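You operate a simulated robot arm through the tools that you are given. There is no shell and no other tool. Be economical: measure what you need, move in short steps, check, and stop when the job is done.

Carry out the task below with a simulated robot arm. There is one attempt and no reset: what you move stays moved.

## Task
Put things in order on the clear stretch of the table. At the end: the clean white sleeve stands where the blue clay jar stood; the pot brush (marked "POTS") stands on top of the beige narrow box (marked "GIVE"); the teal sponge stands where the pot brush stood; the blue clay jar stands where the teal sponge stood; whatever was shut is shut again. Leave all else as you found it, and nothing knocked over.

Only the result counts: the job must be done as asked and must still hold three seconds after the hand-in. Knocking over, shifting, dropping, spilling or breaking anything else fails it.

## Robot
A 5-joint arm with a two-finger parallel gripper, fixed in place. Base frame: the origin is at the foot of the arm, x ahead of it, y to its left, z up; the work surface is at about z = 0. Readings come in mm, degrees, newtons and seconds.
With the tool pointing down near the work surface it reaches from about 260 to 680 mm from the base axis. Its first joint turns from -66.0 to 66.0 degrees. The tool tilts only in the upright plane through the base axis and itself; it spins freely about its own axis. Payload 2.9 kg.
Tool frame: the origin (TCP) lies between the finger pads and is the grasp point; the fingertips stand 30 mm ahead of it; z points along the fingers, y is the line along which they close. The gripper opens to 110 mm. The fingers are 20 mm wide and 10 mm thick; the gripper's body (48 by 112 mm) begins 55 mm behind the TCP.
Orientation is that of the tool frame in the base frame, as a unit quaternion [w, x, y, z]. With the fingers straight down and closing along the base's y, the tool's x points along the base's -x, its y along +y and its z along -z.

## Interface
- The arm moves only by the tool drive_tool. Its arguments are lists of equal length, an entry for each row: "dp": the shift along the tool's x, y, z in mm, a list of three; "dr": the turn, a rotation vector about the tool's x, y, z in degrees, a list of three; "fingers": the gripper command, from -1 (fully open) to 1 (shut), values between in proportion. In form: {"dp": [[tx, ty, tz], ...], "dr": [[rx, ry, rz], ...], "fingers": [fingers, ...]}. A call has 1 to 8 rows; each row is the pose to reach, as a shift and turn from the pose commanded when the call began, along the tool's axes at that moment. Rows are played at 5 a second. More than 50 mm and 8.6 degrees between two rows, or a gripper value outside its range, and nothing of the call is played. Where a pose cannot be reached the arm comes as near as it can. A force on the tool above 40 N (or 10 N above the force at the start of the call, whichever is more), or a blocked arm, ends the call early, and 0.2 s more pass. Each finger travels about 108 mm/s and halts on what it meets, pressing with about 40 N; the grip force reading is that of the motor and also rises with nothing between the fingers. The clock runs only during rows and for 0.2 s after the last one: add rows that repeat a pose to give the fingers time. The reply holds the time, the measured pose of the TCP, the force on the tool along the base axes, the opening and the grip force, in the units named above and with some noise, with the torque about the TCP (base axes, N m) and any sound that the robot's microphone picked up.
- Cameras (640 x 400 px; columns grow to the right, rows downward): "scene" is fixed at [56.2, -482.1, 613.6]; the picture's right is [0.56, -0.83, 0.00], its down [-0.47, -0.32, -0.82] and it looks along [0.68, 0.46, -0.57] (base axes); focal length 360 px, centre (320, 200). "wrist" rides on the gripper at [72, 17, -103] in the tool frame; the picture's right is [-0.23, 0.97, 0.00], its down [-0.76, -0.18, -0.62] and it looks along [-0.61, -0.14, 0.78] (tool axes); focal length 222 px, centre (320, 200). There is no depth. A picture from a camera that has moved, and an enlarged one, comes with that camera's place and axes in the base frame and with its lens. The place of the scene camera against the robot may be out by one fixed shift of up to 18 mm in any direction.
- get_image(camera): a new picture of that camera. No time passes.
- inspect(camera, box): a new picture of the part [left, top, right, bottom] of that camera's present view, enlarged. No time passes.
- sign_off(): hands the job in; it is judged then, once.

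Work in short steps. Places have to be worked out from the pictures, the camera data and where the tool is seen: move nearer, look again, correct. Check each grasp and each placing, and mend what went wrong. You have 120 turns and 84 pictures in all, those below and enlarged ones among them. Open the gripper and draw the arm clear of the work before you hand the job in, unless the task says otherwise; then end with one line.

The tools are called after "Request:" as name(argument=value, ...) on one line, values as JSON. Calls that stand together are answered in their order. drive_tool: Moves the arm, as the interface text tells. Its arguments: {"type":"object","properties":{"dp":{"type":"array"},"dr":{"type":"array"},"fingers":{"type":"array"}},"required":["dp","dr","fingers"]} The other tools are called the same way: get_image (camera) takes a picture; inspect (camera, box) takes an enlarged picture of a part of a camera's view; sign_off () hands the job in.

At the start:

```text
time_s: 0.0
ee_pos: [439.8, -126.7, 371.7]
orientation: [0.0, 0.0, 1.0, 0.0]
contact_force: [-0.5, 0.3, -0.1]
moment: [-0.02, -0.01, 0.04]
grip_width: 110.1
grip_force: 0.0
```

scene: 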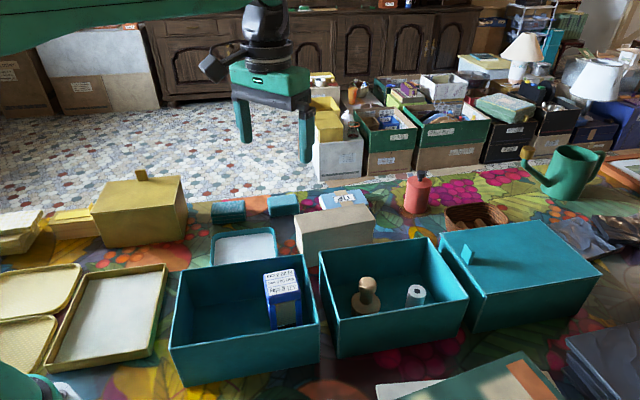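
wrist: 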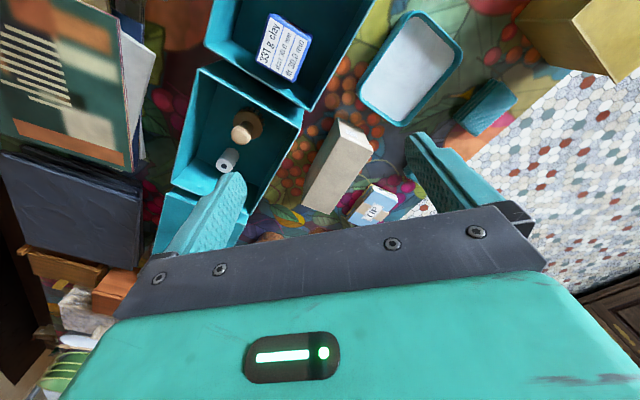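

I start by looking closely at the scene to identify the objects.

Request:
inspect(camera="scene", box=[160, 170, 400, 320])

Request:
inspect(camera="scene", box=[310, 160, 630, 360])

Request:
inspect(camera="scene", box=[0, 150, 320, 400])

Request:
inspect(camera="wrist", box=[140, 0, 540, 250])

```text
2.67 times, centred on (280, 245) of scene
camera zoom: at [56.2, -482.1, 613.6], right [0.56, -0.83, 0.0], down [-0.47, -0.32, -0.82], along [0.68, 0.46, -0.57], focal length 959 px, centre (427, 80)
```

zoom: 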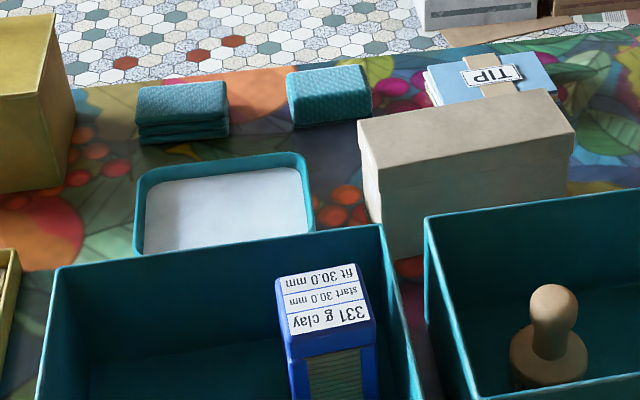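

```text
2.00 times, centred on (470, 260) of scene
camera zoom: at [56.2, -482.1, 613.6], right [0.56, -0.83, 0.0], down [-0.47, -0.32, -0.82], along [0.68, 0.46, -0.57], focal length 719 px, centre (20, 80)
```

zoom: 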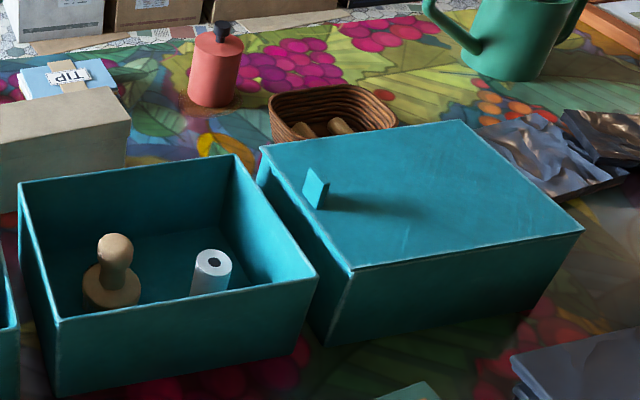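

```text
1.60 times, centred on (160, 275) of scene
camera zoom: at [56.2, -482.1, 613.6], right [0.56, -0.83, 0.0], down [-0.47, -0.32, -0.82], along [0.68, 0.46, -0.57], focal length 575 px, centre (576, 80)
```

zoom: 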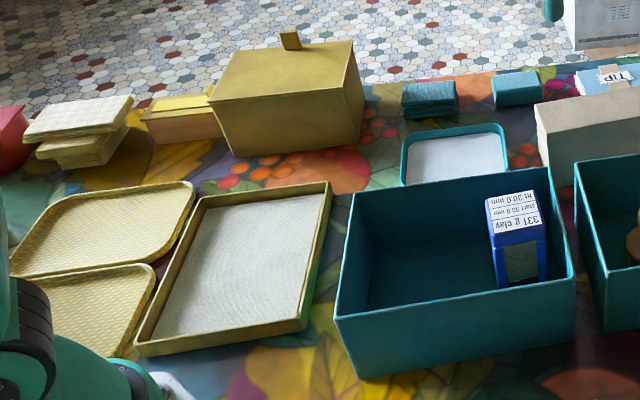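

```text
1.60 times, centred on (340, 125) of wrist
camera zoom: at [367.7, -111.1, 475.1], right [0.23, 0.97, 0.0], down [0.76, -0.18, 0.62], along [0.61, -0.14, -0.78], focal length 355 px, centre (288, 320)
```

zoom: 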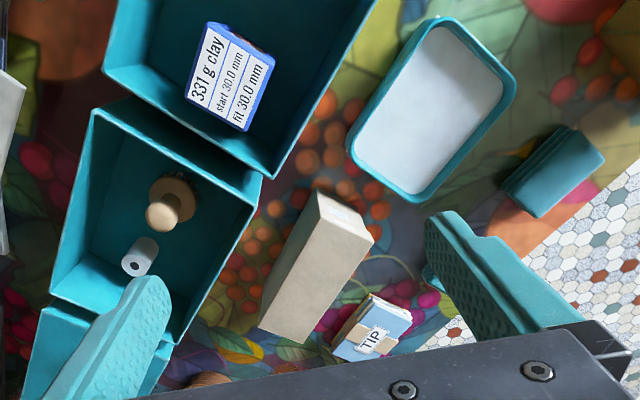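

The wooden-handled item may be the brush and the hollow white tube the sleeve. I move above the teal boxes to look from nearer.

Request:
drive_tool(dp=[[0, -45, 10], [0, -90, 20], [0, -135, 30], [0, -175, 40]], dr=[[0, 0, 0], [0, 0, 0], [0, 0, 0], [0, 0, 0]], fingers=[-1, -1, -1, -1])

Request:
get_image(camera="wrist")

Request:
inspect(camera="wrist", box=[220, 0, 420, 125])

```text
time_s: 1.0
ee_pos: [439.2, -300.6, 332.9]
orientation: [0.0, 0.0, 1.0, 0.0]
contact_force: [0.1, 0.1, 0.3]
moment: [0.01, 0.01, 0.03]
grip_width: 110.0
grip_force: 0.1
```

```text
77 pictures are left
camera wrist: at [366.0, -285.4, 435.3], right [0.23, 0.97, 0.0], down [0.76, -0.18, 0.62], along [0.61, -0.14, -0.78], focal length 222 px, centre (320, 200)
```

wrist: 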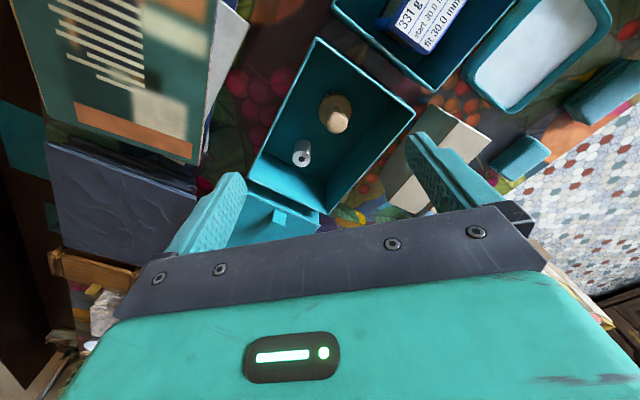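

```text
3.20 times, centred on (320, 62) of wrist
camera zoom: at [366.0, -285.4, 435.3], right [0.23, 0.97, 0.0], down [0.76, -0.18, 0.62], along [0.61, -0.14, -0.78], focal length 711 px, centre (320, 640)
```

zoom: 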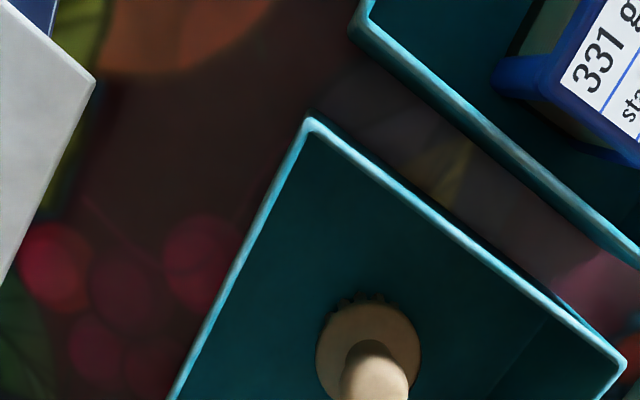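

The wooden thing has bristles at its foot, so it is a brush. I rotate the tool 180° in steps to look from the far side too, which should show the labels; first half of the turn here.

Request:
drive_tool(dp=[[0, 0, 0], [0, 0, 0], [0, 0, 0], [0, 0, 0], [0, 0, 0], [0, 0, 0], [0, 0, 0], [0, 0, 0]], dr=[[0, 0, 8.5], [0, 0, 17], [0, 0, 25.5], [0, 0, 34], [0, 0, 42.5], [0, 0, 51], [0, 0, 59.5], [0, 0, 68]], fingers=[-1, -1, -1, -1, -1, -1, -1, -1])

Request:
get_image(camera="wrist")

```text
time_s: 2.8
ee_pos: [441.5, -301.4, 331.9]
orientation: [0.001, 0.56, 0.829, 0.0]
contact_force: [0.4, -0.4, -0.1]
moment: [0.02, 0.01, -0.01]
grip_width: 109.9
grip_force: 0.0
```

```text
75 pictures are left
camera wrist: at [429.1, -228.6, 434.6], right [0.99, 0.15, 0.0], down [0.12, -0.77, 0.62], along [0.09, -0.62, -0.78], focal length 222 px, centre (320, 200)
```

wrist: 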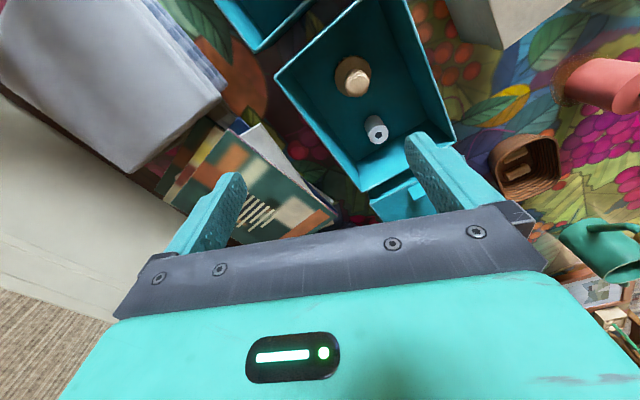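

Zooming in on this view for labels and measurements.

Request:
inspect(camera="wrist", box=[260, 0, 480, 200])

```text
2.00 times, centred on (370, 100) of wrist
camera zoom: at [429.1, -228.6, 434.6], right [0.99, 0.15, 0.0], down [0.12, -0.77, 0.62], along [0.09, -0.62, -0.78], focal length 444 px, centre (220, 400)
```

zoom: 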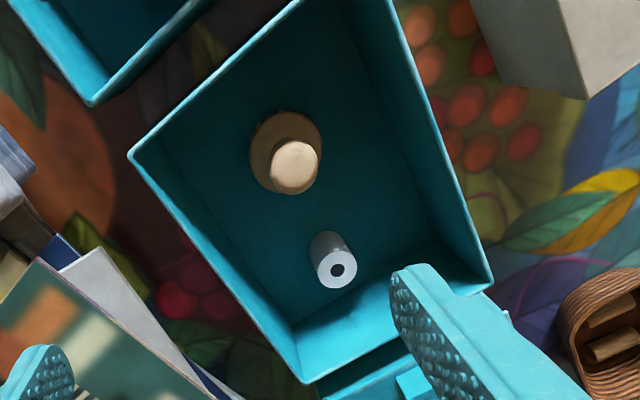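

Brush is near (486,-286), sleeve near (549,-362), box rim z≈122. I lower towards the brush to read markings.

Request:
drive_tool(dp=[[-4, 14, 32], [-8, 28, 65], [-12, 42, 98], [-15, 56, 120]], dr=[[0, 0, 0], [0, 0, 0], [0, 0, 0], [0, 0, 0]], fingers=[-1, -1, -1, -1])

Request:
get_image(camera="wrist")

Request:
inspect(camera="wrist", box=[200, 0, 440, 150])

```text
time_s: 3.8
ee_pos: [500.1, -292.7, 211.0]
orientation: [-0.001, 0.559, 0.829, 0.0]
contact_force: [0.2, -0.4, -0.4]
moment: [-0.01, -0.01, 0.01]
grip_width: 109.9
grip_force: 0.0
```

```text
73 pictures are left
camera wrist: at [487.8, -219.8, 314.2], right [0.99, 0.15, 0.0], down [0.12, -0.77, 0.62], along [0.1, -0.62, -0.78], focal length 222 px, centre (320, 200)
```

wrist: 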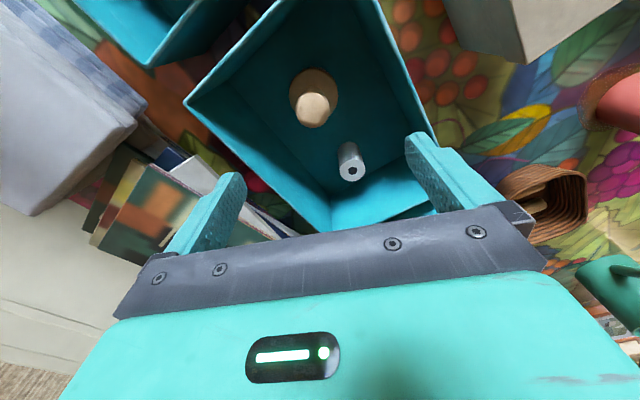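

```text
2.67 times, centred on (320, 75) of wrist
camera zoom: at [487.8, -219.8, 314.2], right [0.99, 0.15, 0.0], down [0.12, -0.77, 0.62], along [0.1, -0.62, -0.78], focal length 592 px, centre (320, 533)
```

zoom: 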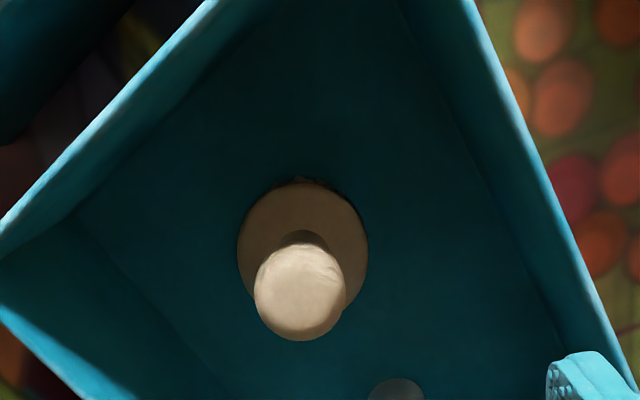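

No label visible from here. Checking the scene camera at high zoom for brush, sleeve, and the sponges.

Request:
inspect(camera="scene", box=[340, 270, 440, 332])

Request:
inspect(camera="scene", box=[200, 180, 380, 280])

```text
6.40 times, centred on (390, 301) of scene
camera zoom: at [56.1, -482.1, 613.6], right [0.56, -0.83, 0.0], down [-0.47, -0.32, -0.82], along [0.68, 0.46, -0.57], focal length 2301 px, centre (-128, -446)
```

zoom: 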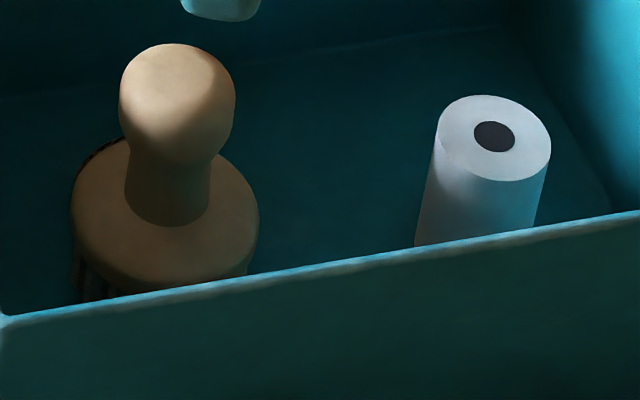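

```text
3.56 times, centred on (290, 230) of scene
camera zoom: at [56.1, -482.1, 613.6], right [0.56, -0.83, 0.0], down [-0.47, -0.32, -0.82], along [0.68, 0.46, -0.57], focal length 1278 px, centre (427, 93)
```

zoom: 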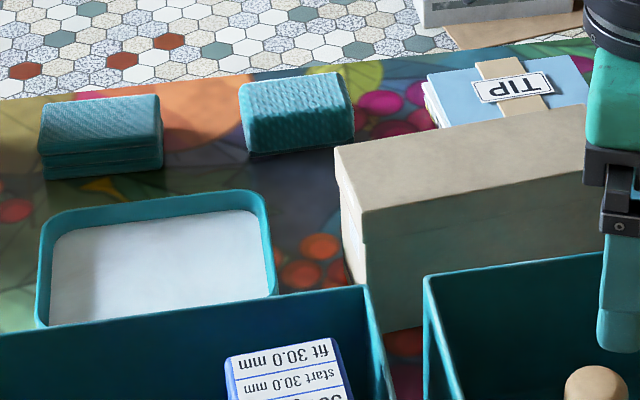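

The mark may be on the brush's far side; I spin the tool in place to look from +x/+y.

Request:
drive_tool(dp=[[0, 0, 0], [0, 0, 0], [0, 0, 0], [0, 0, 0], [0, 0, 0], [0, 0, 0], [0, 0, 0], [0, 0, 0]], dr=[[0, 0, 8.5], [0, 0, 17], [0, 0, 25.5], [0, 0, 34], [0, 0, 42.5], [0, 0, 51], [0, 0, 59.5], [0, 0, 68]], fingers=[-1, -1, -1, -1, -1, -1, -1, -1])

Request:
get_image(camera="wrist")

```text
time_s: 5.6
ee_pos: [498.5, -294.7, 211.4]
orientation: [0.0, 0.927, 0.374, 0.0]
contact_force: [0.3, 0.4, 0.3]
moment: [0.0, -0.01, 0.04]
grip_width: 109.9
grip_force: 0.0
```

```text
69 pictures are left
camera wrist: at [562.3, -258.0, 314.9], right [0.51, -0.86, 0.0], down [-0.67, -0.4, 0.62], along [-0.54, -0.32, -0.78], focal length 222 px, centre (320, 200)
```

wrist: 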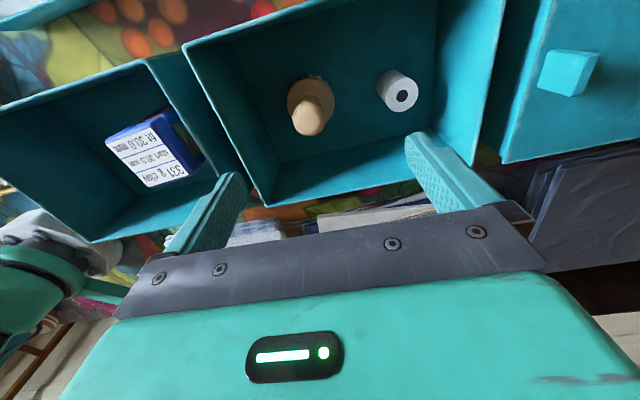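

Request:
inspect(camera="wrist", box=[260, 50, 440, 162])

Request:
inspect(camera="wrist", box=[60, 60, 260, 185])

```text
3.56 times, centred on (350, 106) of wrist
camera zoom: at [562.3, -258.0, 314.9], right [0.51, -0.86, 0.0], down [-0.67, -0.4, 0.62], along [-0.54, -0.32, -0.78], focal length 790 px, centre (213, 534)
```

zoom: 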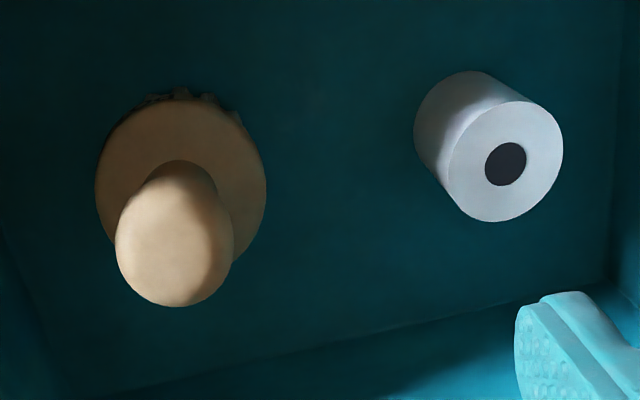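

```text
3.20 times, centred on (160, 122) of wrist
camera zoom: at [562.3, -258.0, 314.9], right [0.51, -0.86, 0.0], down [-0.67, -0.4, 0.62], along [-0.54, -0.32, -0.78], focal length 711 px, centre (832, 448)
```

zoom: 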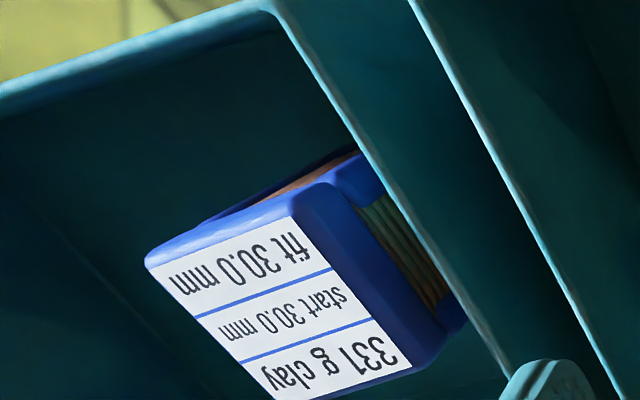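

No "POTS" on this brush from above. I move over to the beige box and sponges to read their marks.

Request:
drive_tool(dp=[[0, 0, -45], [40, -25, -60], [80, -50, -75], [120, -75, -90], [160, -100, -90], [206, -127, -90]], dr=[[0, 0, 0], [0, 0, 0], [0, 0, 0], [0, 0, 0], [0, 0, 0], [0, 0, 0]], fingers=[-1, -1, -1, -1, -1, -1])

Request:
get_image(camera="wrist")

```text
refused: row 6 steps farther than a row can; nothing moved
```

```text
66 pictures are left
camera wrist: at [562.3, -258.0, 314.9], right [0.51, -0.86, 0.0], down [-0.67, -0.4, 0.62], along [-0.54, -0.32, -0.78], focal length 222 px, centre (320, 200)
```

wrist: 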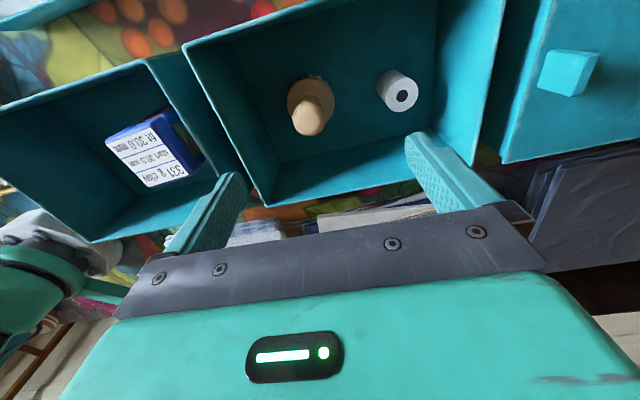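

One step was over 50 mm; I repeat it with finer rows.

Request:
drive_tool(dp=[[0, 0, -45], [36, -22, -60], [72, -44, -75], [108, -66, -90], [144, -88, -90], [175, -108, -90], [206, -127, -90]], dr=[[0, 0, 0], [0, 0, 0], [0, 0, 0], [0, 0, 0], [0, 0, 0], [0, 0, 0], [0, 0, 0]], fingers=[-1, -1, -1, -1, -1, -1, -1])

```text
time_s: 7.2
ee_pos: [557.2, -61.0, 301.5]
orientation: [0.001, 0.927, 0.375, 0.0]
contact_force: [0.2, 0.4, 0.8]
moment: [-0.03, -0.01, 0.02]
grip_width: 109.9
grip_force: 0.1
```

Now I look.

Request:
get_image(camera="wrist")

```text
65 pictures are left
camera wrist: at [620.9, -23.9, 405.3], right [0.51, -0.86, 0.0], down [-0.67, -0.4, 0.62], along [-0.54, -0.32, -0.78], focal length 222 px, centre (320, 200)
```

wrist: 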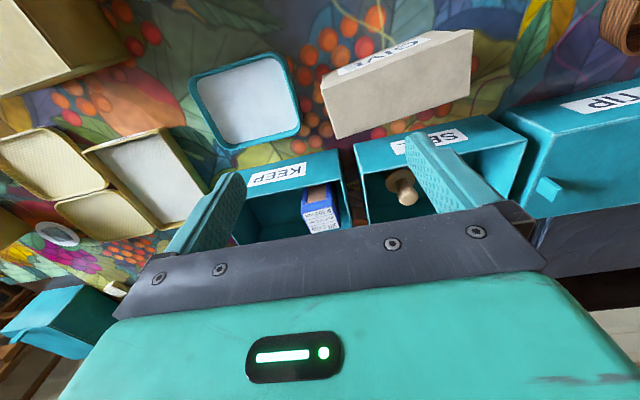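

Request:
inspect(camera="wrist", box=[220, 10, 640, 250])

```text
1.52 times, centred on (430, 130) of wrist
camera zoom: at [620.9, -23.9, 405.3], right [0.51, -0.86, 0.0], down [-0.67, -0.4, 0.62], along [-0.54, -0.32, -0.78], focal length 338 px, centre (152, 307)
```

zoom: 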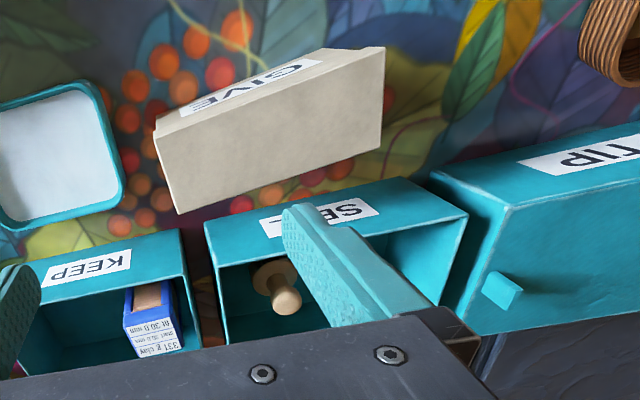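

Labels: KEEP, SELL, TIP boxes and GIVE on the beige box. I spin further to view the sponges (and then the brush from its unseen side).

Request:
drive_tool(dp=[[0, 0, 0], [0, 0, 0], [0, 0, 0], [0, 0, 0], [0, 0, 0], [0, 0, 0], [0, 0, 0], [0, 0, 0]], dr=[[0, 0, 8.5], [0, 0, 17], [0, 0, 25.5], [0, 0, 34], [0, 0, 42.5], [0, 0, 51], [0, 0, 59.5], [0, 0, 68]], fingers=[-1, -1, -1, -1, -1, -1, -1, -1])

Request:
drive_tool(dp=[[0, 0, 0], [0, 0, 0], [0, 0, 0], [0, 0, 0], [0, 0, 0]], dr=[[0, 0, 8.5], [0, 0, 17], [0, 0, 25.5], [0, 0, 34], [0, 0, 42.5]], fingers=[-1, -1, -1, -1, -1])

Request:
get_image(camera="wrist")

```text
time_s: 9.0
ee_pos: [557.8, -59.0, 299.9]
orientation: [-0.001, 1.0, 0.013, -0.001]
contact_force: [0.0, 0.3, 0.1]
moment: [0.01, -0.01, -0.02]
grip_width: 110.1
grip_force: 0.1
out of reach, approached as far as the arm can: row 6, 7, 8
```

```text
time_s: 10.2
ee_pos: [558.0, -60.4, 301.7]
orientation: [-0.001, 1.0, 0.014, 0.0]
contact_force: [-0.3, -0.7, -0.7]
moment: [0.02, 0.03, 0.02]
grip_width: 110.0
grip_force: 0.1
out of reach, approached as far as the arm can: row 1, 2, 3, 4, 5
```

```text
63 pictures are left
camera wrist: at [629.7, -76.0, 404.6], right [-0.2, -0.98, 0.0], down [-0.77, 0.16, 0.62], along [-0.61, 0.13, -0.78], focal length 222 px, centre (320, 200)
```

wrist: 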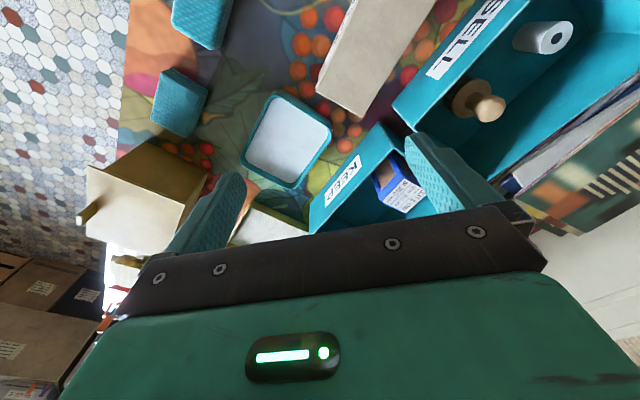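

The wrist spin has a limit near here. I zoom on the two teal blocks and the brush.

Request:
inspect(camera="wrist", box=[130, 0, 290, 140])

Request:
inspect(camera="wrist", box=[420, 0, 620, 130])

```text
2.86 times, centred on (210, 70) of wrist
camera zoom: at [629.7, -76.0, 404.6], right [-0.2, -0.98, 0.0], down [-0.77, 0.16, 0.62], along [-0.61, 0.13, -0.78], focal length 635 px, centre (634, 571)
```

zoom: 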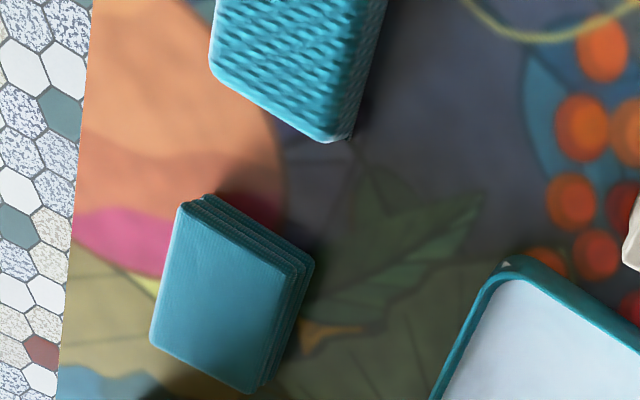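

```text
3.08 times, centred on (520, 65) of wrist
camera zoom: at [629.7, -76.0, 404.6], right [-0.2, -0.98, 0.0], down [-0.77, 0.16, 0.62], along [-0.61, 0.13, -0.78], focal length 684 px, centre (-295, 615)
```

zoom: 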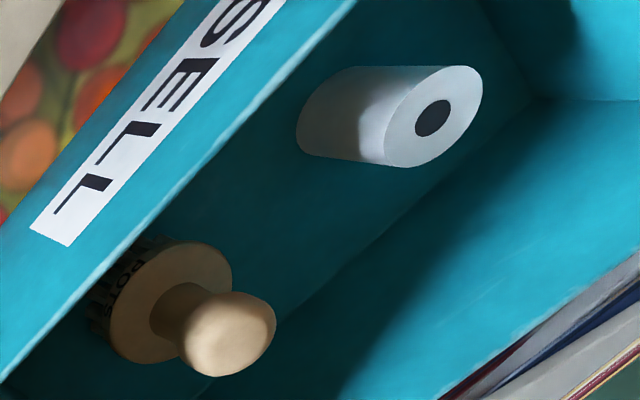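

"POTS" is readable on the brush's disc, and the textured teal block is the sponge (the other is folded cloth). So nothing needs opening. I back off the spin limit and see how the command responds.

Request:
drive_tool(dp=[[0, 0, 0], [0, 0, 0], [0, 0, 0], [0, 0, 0], [0, 0, 0]], dr=[[0, 0, -8.5], [0, 0, -17], [0, 0, -25.5], [0, 0, -34], [0, 0, -42]], fingers=[-1, -1, -0.7, -0.5, -0.4])

```text
time_s: 11.4
ee_pos: [557.1, -60.4, 302.0]
orientation: [0.0, 0.928, 0.372, 0.0]
contact_force: [-0.1, 0.5, 0.0]
moment: [-0.02, -0.04, -0.03]
grip_width: 77.1
grip_force: 0.0
```

Commanded pose follows measured. Now I move above the brush at z≈190 with ~77 mm opening.

Request:
drive_tool(dp=[[-35, 19, 0], [-70, 39, 0], [-105, 58, 20], [-140, 78, 45], [-175, 97, 75], [-208, 116, 100]], dr=[[0, 0, 0], [0, 0, 0], [0, 0, 0], [0, 0, 0], [0, 0, 0], [0, 0, 0]], fingers=[-0.4, -0.4, -0.4, -0.4, -0.4, -0.4])

Request:
get_image(camera="wrist")

Request:
inspect(camera="scene", box=[300, 180, 500, 360])

```text
time_s: 12.8
ee_pos: [485.2, -292.1, 202.1]
orientation: [0.0, 0.928, 0.372, 0.0]
contact_force: [0.2, 0.6, -0.2]
moment: [0.03, 0.01, 0.03]
grip_width: 77.0
grip_force: 0.0
```

```text
60 pictures are left
camera wrist: at [549.2, -256.1, 305.1], right [0.51, -0.86, 0.0], down [-0.67, -0.4, 0.62], along [-0.54, -0.32, -0.78], focal length 222 px, centre (320, 200)
```

wrist: 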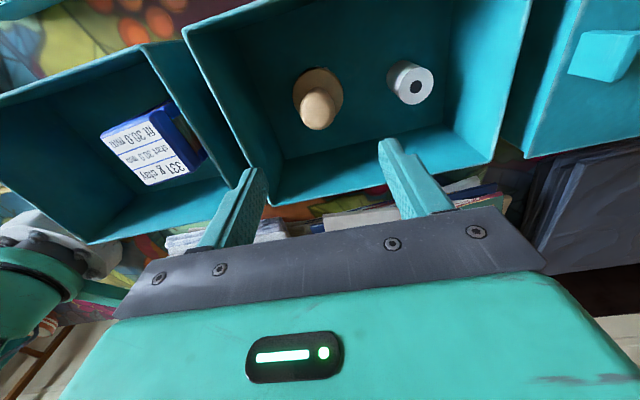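

```text
2.22 times, centred on (400, 270) of scene
camera zoom: at [56.2, -482.0, 613.6], right [0.56, -0.83, 0.0], down [-0.47, -0.32, -0.82], along [0.68, 0.46, -0.57], focal length 799 px, centre (142, 44)
```

zoom: 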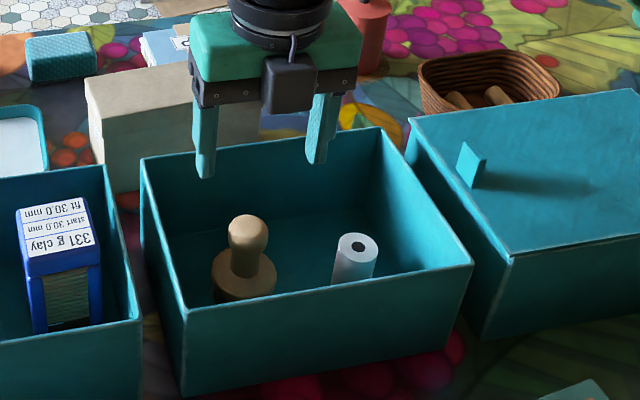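

Brush axis ≈(491,-287), knob at z≈85. I centre and descend, then check before closing.

Request:
drive_tool(dp=[[7, 1, 30], [7, 1, 65], [7, 1, 95], [7, 1, 110]], dr=[[0, 0, 0], [0, 0, 0], [0, 0, 0], [0, 0, 0]], fingers=[-0.4, -0.4, -0.4, -0.4])

Request:
get_image(camera="wrist")

Request:
inspect(camera="scene", box=[320, 220, 460, 330])

```text
time_s: 13.8
ee_pos: [493.8, -283.6, 89.7]
orientation: [0.0, 0.929, 0.37, 0.0]
contact_force: [-0.5, -1.2, 0.6]
moment: [-0.03, 0.02, 0.02]
grip_width: 77.1
grip_force: 0.1
```

```text
58 pictures are left
camera wrist: at [556.9, -247.4, 194.6], right [0.51, -0.86, 0.0], down [-0.67, -0.4, 0.62], along [-0.54, -0.32, -0.78], focal length 222 px, centre (320, 200)
```

wrist: 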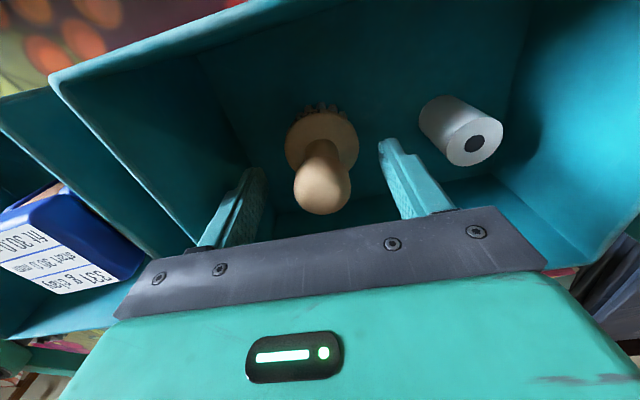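

```text
3.64 times, centred on (390, 275) of scene
camera zoom: at [56.1, -482.1, 613.6], right [0.56, -0.83, 0.0], down [-0.47, -0.32, -0.82], along [0.68, 0.46, -0.57], focal length 1308 px, centre (66, -73)
```

zoom: 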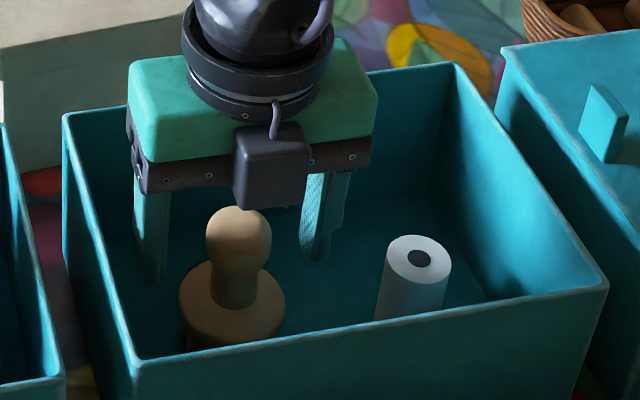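

The knob lies at the TCP's projection (320,189) — well aligned. I lower 6 mm and close.

Request:
drive_tool(dp=[[0, 0, 6], [0, 0, 6], [0, 0, 6], [0, 0, 6], [0, 0, 6]], dr=[[0, 0, 0], [0, 0, 0], [0, 0, 0], [0, 0, 0], [0, 0, 0]], fingers=[-0.4, 0.2, 1, 1, 1])

```text
time_s: 15.0
ee_pos: [492.6, -284.0, 86.4]
orientation: [0.0, 0.929, 0.371, 0.0]
contact_force: [-0.1, 0.2, -0.2]
moment: [-0.02, -0.02, -0.02]
grip_width: 30.3
grip_force: 40.2
```

Gripped at 30 mm. Lift straight up and check.

Request:
drive_tool(dp=[[0, 0, -25], [0, 0, -60], [0, 0, -100], [0, 0, -145], [0, 0, -175]], dr=[[0, 0, 0], [0, 0, 0], [0, 0, 0], [0, 0, 0], [0, 0, 0]], fingers=[1, 1, 1, 1, 1])

Request:
get_image(camera="wrist")

```text
time_s: 16.2
ee_pos: [493.6, -284.0, 260.5]
orientation: [0.0, 0.929, 0.371, -0.001]
contact_force: [0.0, -0.2, -0.2]
moment: [0.0, -0.02, 0.0]
grip_width: 30.0
grip_force: 39.6
```

```text
56 pictures are left
camera wrist: at [556.5, -247.9, 364.8], right [0.51, -0.86, 0.0], down [-0.67, -0.4, 0.62], along [-0.54, -0.32, -0.78], focal length 222 px, centre (320, 200)
```

wrist: 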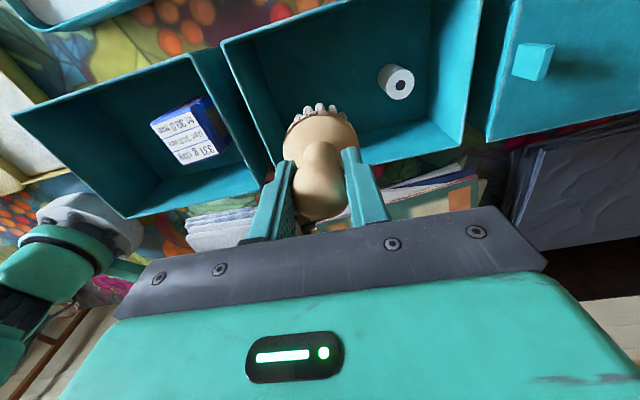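

Brush held upright. Move over the beige box at z≈260.

Request:
drive_tool(dp=[[46, -5, 0], [92, -10, 0], [138, -16, 0], [185, -21, 0], [185, -21, 0]], dr=[[0, 0, 0], [0, 0, 0], [0, 0, 0], [0, 0, 0], [0, 0, 0]], fingers=[1, 1, 1, 1, 1])

Request:
get_image(camera="wrist")

Request:
inspect(camera="scene", box=[250, 120, 430, 260])

```text
time_s: 17.4
ee_pos: [612.0, -137.9, 261.7]
orientation: [-0.001, 0.929, 0.371, 0.0]
contact_force: [0.2, -0.5, -0.8]
moment: [0.01, 0.01, -0.03]
grip_width: 30.1
grip_force: 39.5
```

```text
55 pictures are left
camera wrist: at [675.6, -100.9, 365.6], right [0.51, -0.86, 0.0], down [-0.67, -0.4, 0.62], along [-0.54, -0.32, -0.78], focal length 222 px, centre (320, 200)
```

wrist: 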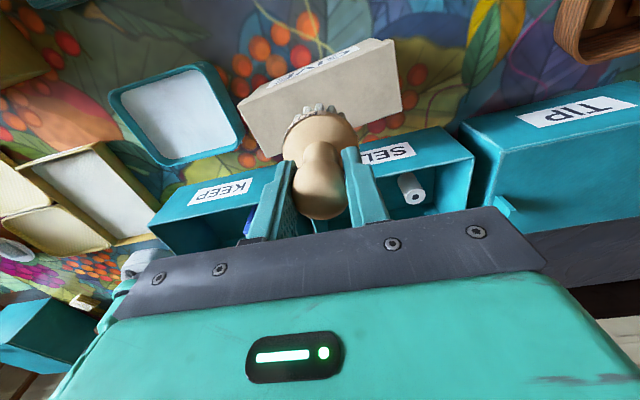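

```text
2.86 times, centred on (340, 190) of scene
camera zoom: at [56.2, -482.0, 613.6], right [0.56, -0.83, 0.0], down [-0.47, -0.32, -0.82], along [0.68, 0.46, -0.57], focal length 1027 px, centre (263, 229)
```

zoom: 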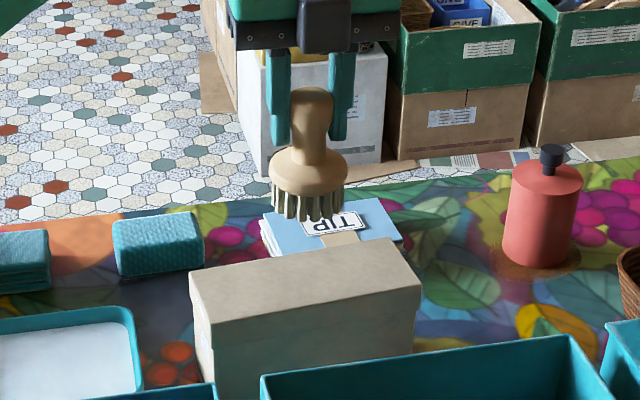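

The box top centre computes to (611,-138), z≈113, right beneath the tool. I lower to near contact.

Request:
drive_tool(dp=[[0, 0, 25], [0, 0, 45], [0, 0, 58]], dr=[[0, 0, 0], [0, 0, 0], [0, 0, 0]], fingers=[1, 1, 1])

Request:
inspect(camera="scene", box=[250, 150, 430, 260])

```text
time_s: 18.2
ee_pos: [612.4, -139.8, 202.5]
orientation: [0.0, 0.929, 0.37, 0.0]
contact_force: [0.1, 0.6, -0.9]
moment: [0.02, 0.01, 0.0]
grip_width: 30.1
grip_force: 39.9
```

```text
3.56 times, centred on (340, 205) of scene
camera zoom: at [56.2, -482.1, 613.6], right [0.56, -0.83, 0.0], down [-0.47, -0.32, -0.82], along [0.68, 0.46, -0.57], focal length 1278 px, centre (249, 182)
```

zoom: 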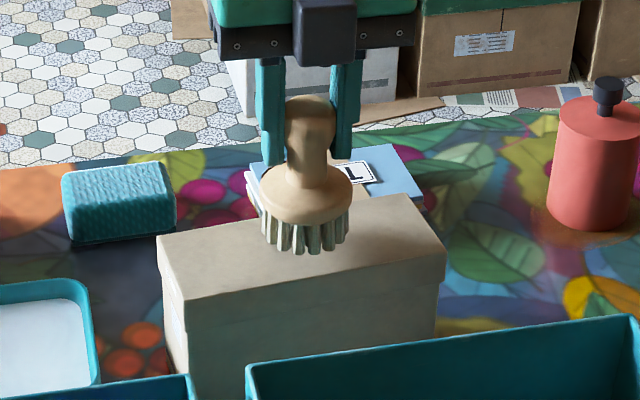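

Nearly on. I lower in 2 mm steps and watch the force.

Request:
drive_tool(dp=[[0, 0, 2], [0, 0, 4], [0, 0, 6], [0, 0, 6]], dr=[[0, 0, 0], [0, 0, 0], [0, 0, 0], [0, 0, 0]], fingers=[1, 1, 1, 1])

```text
time_s: 19.2
ee_pos: [611.5, -140.3, 196.4]
orientation: [0.0, 0.929, 0.371, 0.0]
contact_force: [0.3, -0.2, -0.9]
moment: [-0.02, -0.01, 0.0]
grip_width: 30.0
grip_force: 40.4
```

No contact yet; continue.

Request:
drive_tool(dp=[[0, 0, 2], [0, 0, 4], [0, 0, 4]], dr=[[0, 0, 0], [0, 0, 0], [0, 0, 0]], fingers=[1, 1, 1])

```text
time_s: 20.0
ee_pos: [611.3, -140.8, 192.0]
orientation: [0.0, 0.928, 0.371, 0.0]
contact_force: [0.5, -0.8, -0.1]
moment: [0.0, -0.02, 0.01]
grip_width: 29.7
grip_force: 40.0
```

Request:
drive_tool(dp=[[0, 0, 2], [0, 0, 4], [0, 0, 4]], dr=[[0, 0, 0], [0, 0, 0], [0, 0, 0]], fingers=[1, 1, 1])

Request:
inspect(camera="scene", box=[280, 160, 400, 240])

```text
time_s: 20.8
ee_pos: [612.2, -140.4, 189.8]
orientation: [0.0, 0.929, 0.37, 0.001]
contact_force: [-4.1, -0.1, 10.1]
moment: [-0.01, 0.38, -0.02]
grip_width: 29.8
grip_force: 40.0
```

```text
5.00 times, centred on (340, 200) of scene
camera zoom: at [56.1, -482.0, 613.6], right [0.56, -0.83, 0.0], down [-0.47, -0.32, -0.82], along [0.68, 0.46, -0.57], focal length 1798 px, centre (220, 200)
```

zoom: 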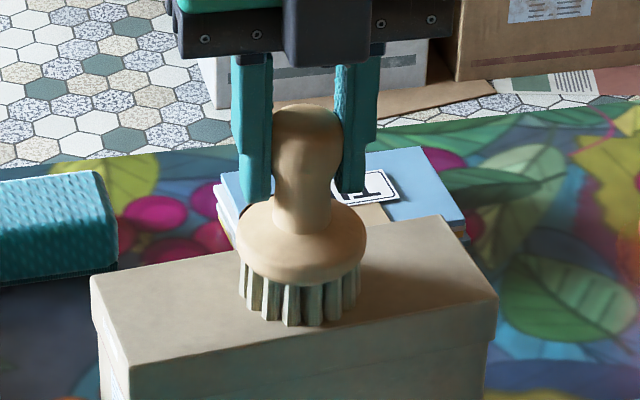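

Contact (10 N). I ease up 1.5 mm, open, and rise.

Request:
drive_tool(dp=[[0, 0, -1.5], [0, 0, -1.5], [0, 0, -1.5], [0, 0, -1.5], [0, 0, -30], [0, 0, -75], [0, 0, -110]], dr=[[0, 0, 0], [0, 0, 0], [0, 0, 0], [0, 0, 0], [0, 0, 0], [0, 0, 0], [0, 0, 0]], fingers=[1, 0.3, -0.4, -0.4, -0.4, -0.4, -0.4])

Request:
inspect(camera="scene", box=[200, 140, 400, 265])

Request:
get_image(camera="wrist")

```text
time_s: 22.4
ee_pos: [606.3, -140.1, 295.1]
orientation: [0.0, 0.929, 0.371, -0.001]
contact_force: [-0.1, 0.1, 0.6]
moment: [-0.04, -0.01, 0.01]
grip_width: 77.0
grip_force: 0.1
out of reach, approached as far as the arm can: row 7
```

```text
3.20 times, centred on (300, 202) of scene
camera zoom: at [56.2, -482.1, 613.6], right [0.56, -0.83, 0.0], down [-0.47, -0.32, -0.82], along [0.68, 0.46, -0.57], focal length 1151 px, centre (384, 192)
```

zoom: 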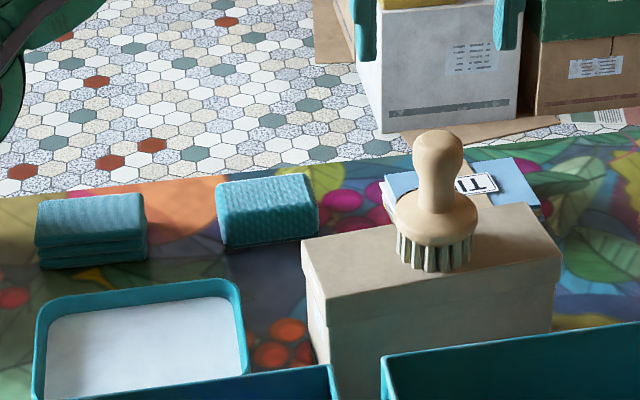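

```text
50 pictures are left
camera wrist: at [670.9, -103.6, 398.0], right [0.51, -0.86, 0.0], down [-0.67, -0.4, 0.62], along [-0.54, -0.32, -0.78], focal length 222 px, centre (320, 200)
```

wrist: 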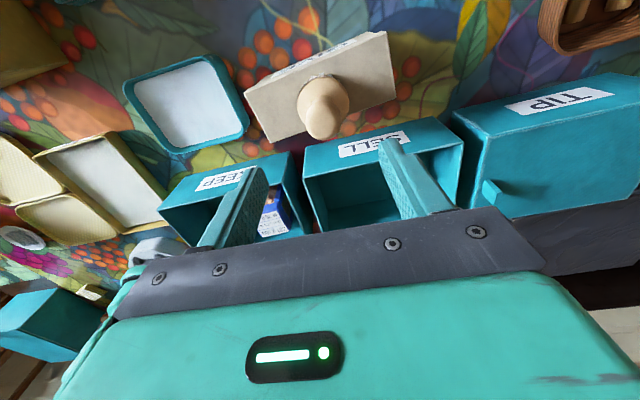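

Brush stands well on the beige box. Next the sponge: I move to its −x/+y side while spinning the tool to view it.

Request:
drive_tool(dp=[[19, -28, 0], [38, -57, 0], [57, -85, 0], [76, -114, 5], [95, -142, 5], [114, -171, 10], [133, -199, 10], [152, -228, 15]], dr=[[0, 0, -8.5], [0, 0, -17], [0, 0, -25.5], [0, 0, -34], [0, 0, -42.5], [0, 0, -51], [0, 0, -59.5], [0, 0, -68]], fingers=[-1, -1, -1, -1, -1, -1, -1, -1])

Request:
drive_tool(dp=[[0, 0, 0], [0, 0, 0], [0, 0, 0]], dr=[[0, 0, -8.5], [0, 0, -17], [0, 0, -25.5]], fingers=[-1, -1, -1])

Request:
get_image(camera="wrist")

```text
time_s: 24.2
ee_pos: [558.7, 133.6, 278.2]
orientation: [0.0, 0.562, 0.827, 0.0]
contact_force: [-1.2, -0.7, -0.2]
moment: [0.01, -0.04, -0.06]
grip_width: 110.1
grip_force: 0.0
```

```text
time_s: 25.0
ee_pos: [558.9, 132.4, 280.4]
orientation: [0.0, 0.366, 0.931, 0.0]
contact_force: [0.5, -0.7, 0.1]
moment: [-0.02, -0.02, 0.04]
grip_width: 109.9
grip_force: 0.1
```

```text
49 pictures are left
camera wrist: at [517.1, 192.3, 383.3], right [0.83, 0.56, 0.0], down [0.44, -0.65, 0.62], along [0.35, -0.52, -0.78], focal length 222 px, centre (320, 200)
```

wrist: 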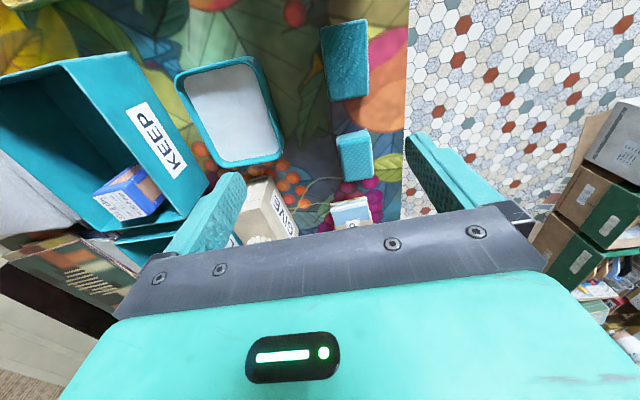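

Request:
inspect(camera="wrist", box=[290, 110, 418, 190])

```text
5.00 times, centred on (354, 150) of wrist
camera zoom: at [517.1, 192.3, 383.3], right [0.83, 0.56, 0.0], down [0.44, -0.65, 0.62], along [0.35, -0.52, -0.78], focal length 1111 px, centre (150, 450)
```

zoom: 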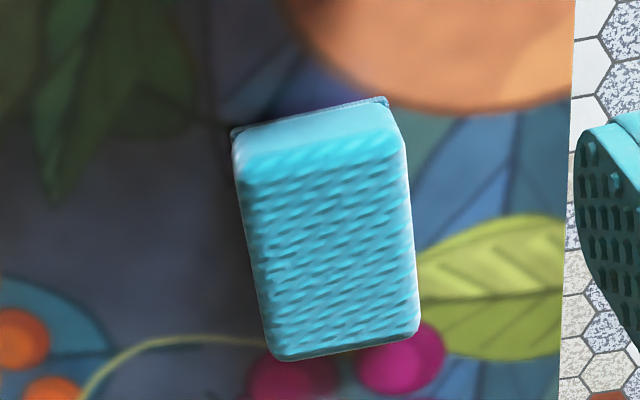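

Sponge centre ≈(672,75), 50×80 mm, short side along azimuth ≈45°, matching the current closing direction. I go above it at z≈120.

Request:
drive_tool(dp=[[-25, 7, 32], [-50, 14, 65], [-75, 21, 98], [-100, 28, 130], [-122, 35, 160], [-122, 35, 160]], dr=[[0, 0, 0], [0, 0, 0], [0, 0, 0], [0, 0, 0], [0, 0, 0], [0, 0, 0]], fingers=[-0.8, -0.8, -0.8, -0.8, -0.8, -0.8])

Request:
inspect(camera="scene", box=[220, 120, 380, 230])

Request:
get_image(camera="wrist")

```text
time_s: 26.4
ee_pos: [671.0, 73.9, 122.9]
orientation: [-0.001, 0.366, 0.931, 0.0]
contact_force: [-0.5, -0.7, -0.3]
moment: [-0.02, 0.02, 0.0]
grip_width: 99.4
grip_force: 0.0
```

```text
3.64 times, centred on (300, 175) of scene
camera zoom: at [56.1, -482.1, 613.6], right [0.56, -0.83, 0.0], down [-0.47, -0.32, -0.82], along [0.68, 0.46, -0.57], focal length 1308 px, centre (393, 291)
```

zoom: 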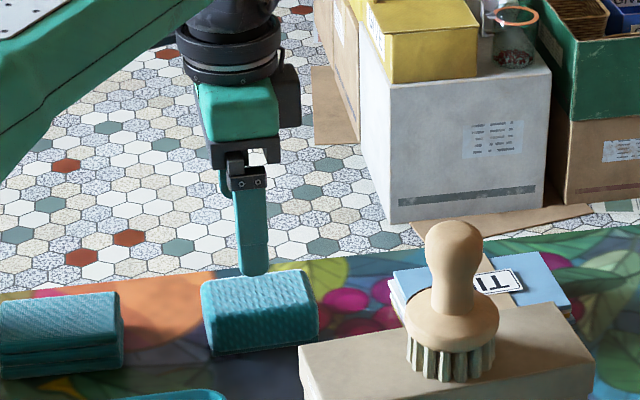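

```text
46 pictures are left
camera wrist: at [628.4, 133.8, 225.8], right [0.83, 0.56, 0.0], down [0.44, -0.65, 0.62], along [0.35, -0.52, -0.78], focal length 222 px, centre (320, 200)
```

wrist: 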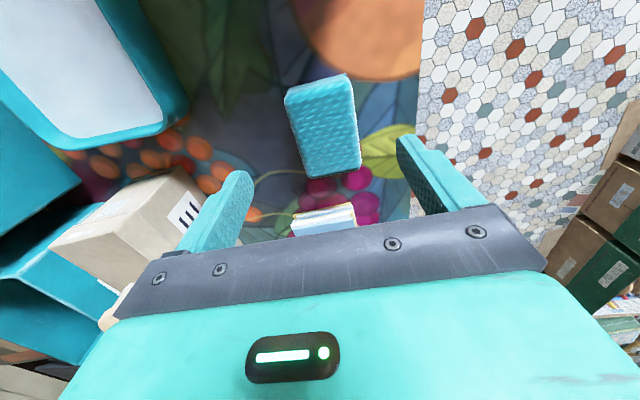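

Aligned within 2 mm; descend to z≈35 and grip.

Request:
drive_tool(dp=[[0, 2, 30], [0, 2, 60], [0, 2, 80], [0, 2, 87], [0, 2, 87]], dr=[[0, 0, 0], [0, 0, 0], [0, 0, 0], [0, 0, 0], [0, 0, 0]], fingers=[-0.8, -0.8, -0.8, -0.8, -0.8])

Request:
get_image(camera="wrist")

```text
time_s: 27.6
ee_pos: [673.6, 74.2, 34.0]
orientation: [0.0, 0.367, 0.93, 0.0]
contact_force: [0.1, -0.3, -0.6]
moment: [0.0, 0.01, 0.02]
grip_width: 99.0
grip_force: 0.0
```

```text
45 pictures are left
camera wrist: at [631.8, 135.5, 137.5], right [0.83, 0.56, 0.0], down [0.44, -0.65, 0.62], along [0.35, -0.52, -0.78], focal length 222 px, centre (320, 200)
```

wrist: 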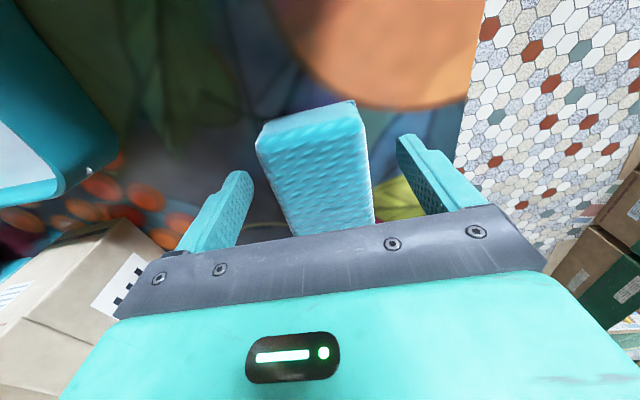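

Sponge is between the fingers; close.

Request:
drive_tool(dp=[[0, 0, 0], [0, 0, 0], [0, 0, 0], [0, 0, 0]], dr=[[0, 0, 0], [0, 0, 0], [0, 0, 0], [0, 0, 0]], fingers=[-0.3, 0.1, 0.35, 0.35])

```text
time_s: 28.6
ee_pos: [674.0, 75.5, 35.0]
orientation: [0.0, 0.367, 0.93, 0.0]
contact_force: [1.2, -0.1, -0.2]
moment: [0.01, 0.0, 0.01]
grip_width: 56.8
grip_force: 40.4
```

Sponge gripped (57 mm). Lift and carry inward, avoiding the brush.

Request:
drive_tool(dp=[[0, 0, -30], [0, 0, -65], [13, -26, -90], [28, -60, -112], [44, -95, -140], [60, -131, -165]], dr=[[0, 0, 0], [0, 0, 0], [0, 0, 0], [0, 0, 0], [0, 0, 0], [0, 0, 0]], fingers=[0.35, 0.35, 0.35, 0.35, 0.35, 0.35])

Request:
get_image(camera="wrist")

```text
time_s: 30.0
ee_pos: [661.0, 49.8, 172.3]
orientation: [-0.002, 0.367, 0.93, -0.001]
contact_force: [-0.5, -0.2, -0.2]
moment: [0.01, 0.01, -0.01]
grip_width: 57.0
grip_force: 40.7
out of reach, approached as far as the arm can: row 3, 4, 5, 6
```

```text
44 pictures are left
camera wrist: at [619.1, 110.7, 275.9], right [0.83, 0.56, 0.0], down [0.44, -0.65, 0.62], along [0.34, -0.52, -0.78], focal length 222 px, centre (320, 200)
```

wrist: 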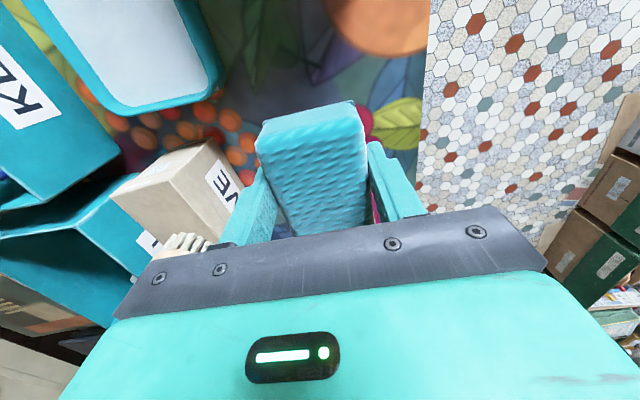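

It clamped at the height limit. Now inward at roughly this height.

Request:
drive_tool(dp=[[20, -32, 5], [40, -64, 0], [60, -95, -10], [68, -104, -28], [68, -104, -28]], dr=[[0, 0, 0], [0, 0, 0], [0, 0, 0], [0, 0, 0], [0, 0, 0]], fingers=[0.35, 0.35, 0.35, 0.35, 0.35])

```text
time_s: 31.2
ee_pos: [658.1, 42.0, 187.9]
orientation: [-0.001, 0.367, 0.93, 0.0]
contact_force: [0.5, -0.2, -1.3]
moment: [0.01, 0.0, 0.0]
grip_width: 56.6
grip_force: 40.4
out of reach, approached as far as the arm can: row 1, 2, 3, 4, 5
```

The solver seems stuck at the stretched-elbow limit. I step lower and inward a little.

Request:
drive_tool(dp=[[0, 0, 25], [10, -17, 45]], dr=[[0, 0, 0], [0, 0, 0]], fingers=[0.35, 0.35])

```text
time_s: 31.8
ee_pos: [665.6, 37.7, 159.1]
orientation: [0.0, 0.367, 0.93, 0.0]
contact_force: [-0.3, 0.2, -0.4]
moment: [0.02, 0.0, 0.0]
grip_width: 56.7
grip_force: 39.8
out of reach, approached as far as the arm can: row 1, 2
```

Looks like a stretched-elbow trap. I go straight down where there is slack, then inward.

Request:
drive_tool(dp=[[0, 0, 40], [0, 0, 70], [0, 0, 70]], dr=[[0, 0, 0], [0, 0, 0], [0, 0, 0]], fingers=[0.35, 0.35, 0.35])

```text
time_s: 32.6
ee_pos: [677.0, 36.0, 89.4]
orientation: [-0.001, 0.366, 0.931, -0.001]
contact_force: [-0.3, -0.2, -0.3]
moment: [-0.01, 0.0, 0.01]
grip_width: 57.1
grip_force: 40.3
out of reach, approached as far as the arm can: row 1, 2, 3
```

Trying one larger inward step.

Request:
drive_tool(dp=[[35, -34, 0], [35, -34, 0]], dr=[[0, 0, 0], [0, 0, 0]], fingers=[0.35, 0.35])

```text
time_s: 33.2
ee_pos: [675.3, 34.6, 89.5]
orientation: [-0.002, 0.366, 0.931, 0.0]
contact_force: [-0.9, -0.4, -0.8]
moment: [0.0, -0.01, 0.02]
grip_width: 56.9
grip_force: 39.7
out of reach, approached as far as the arm can: row 1, 2
```

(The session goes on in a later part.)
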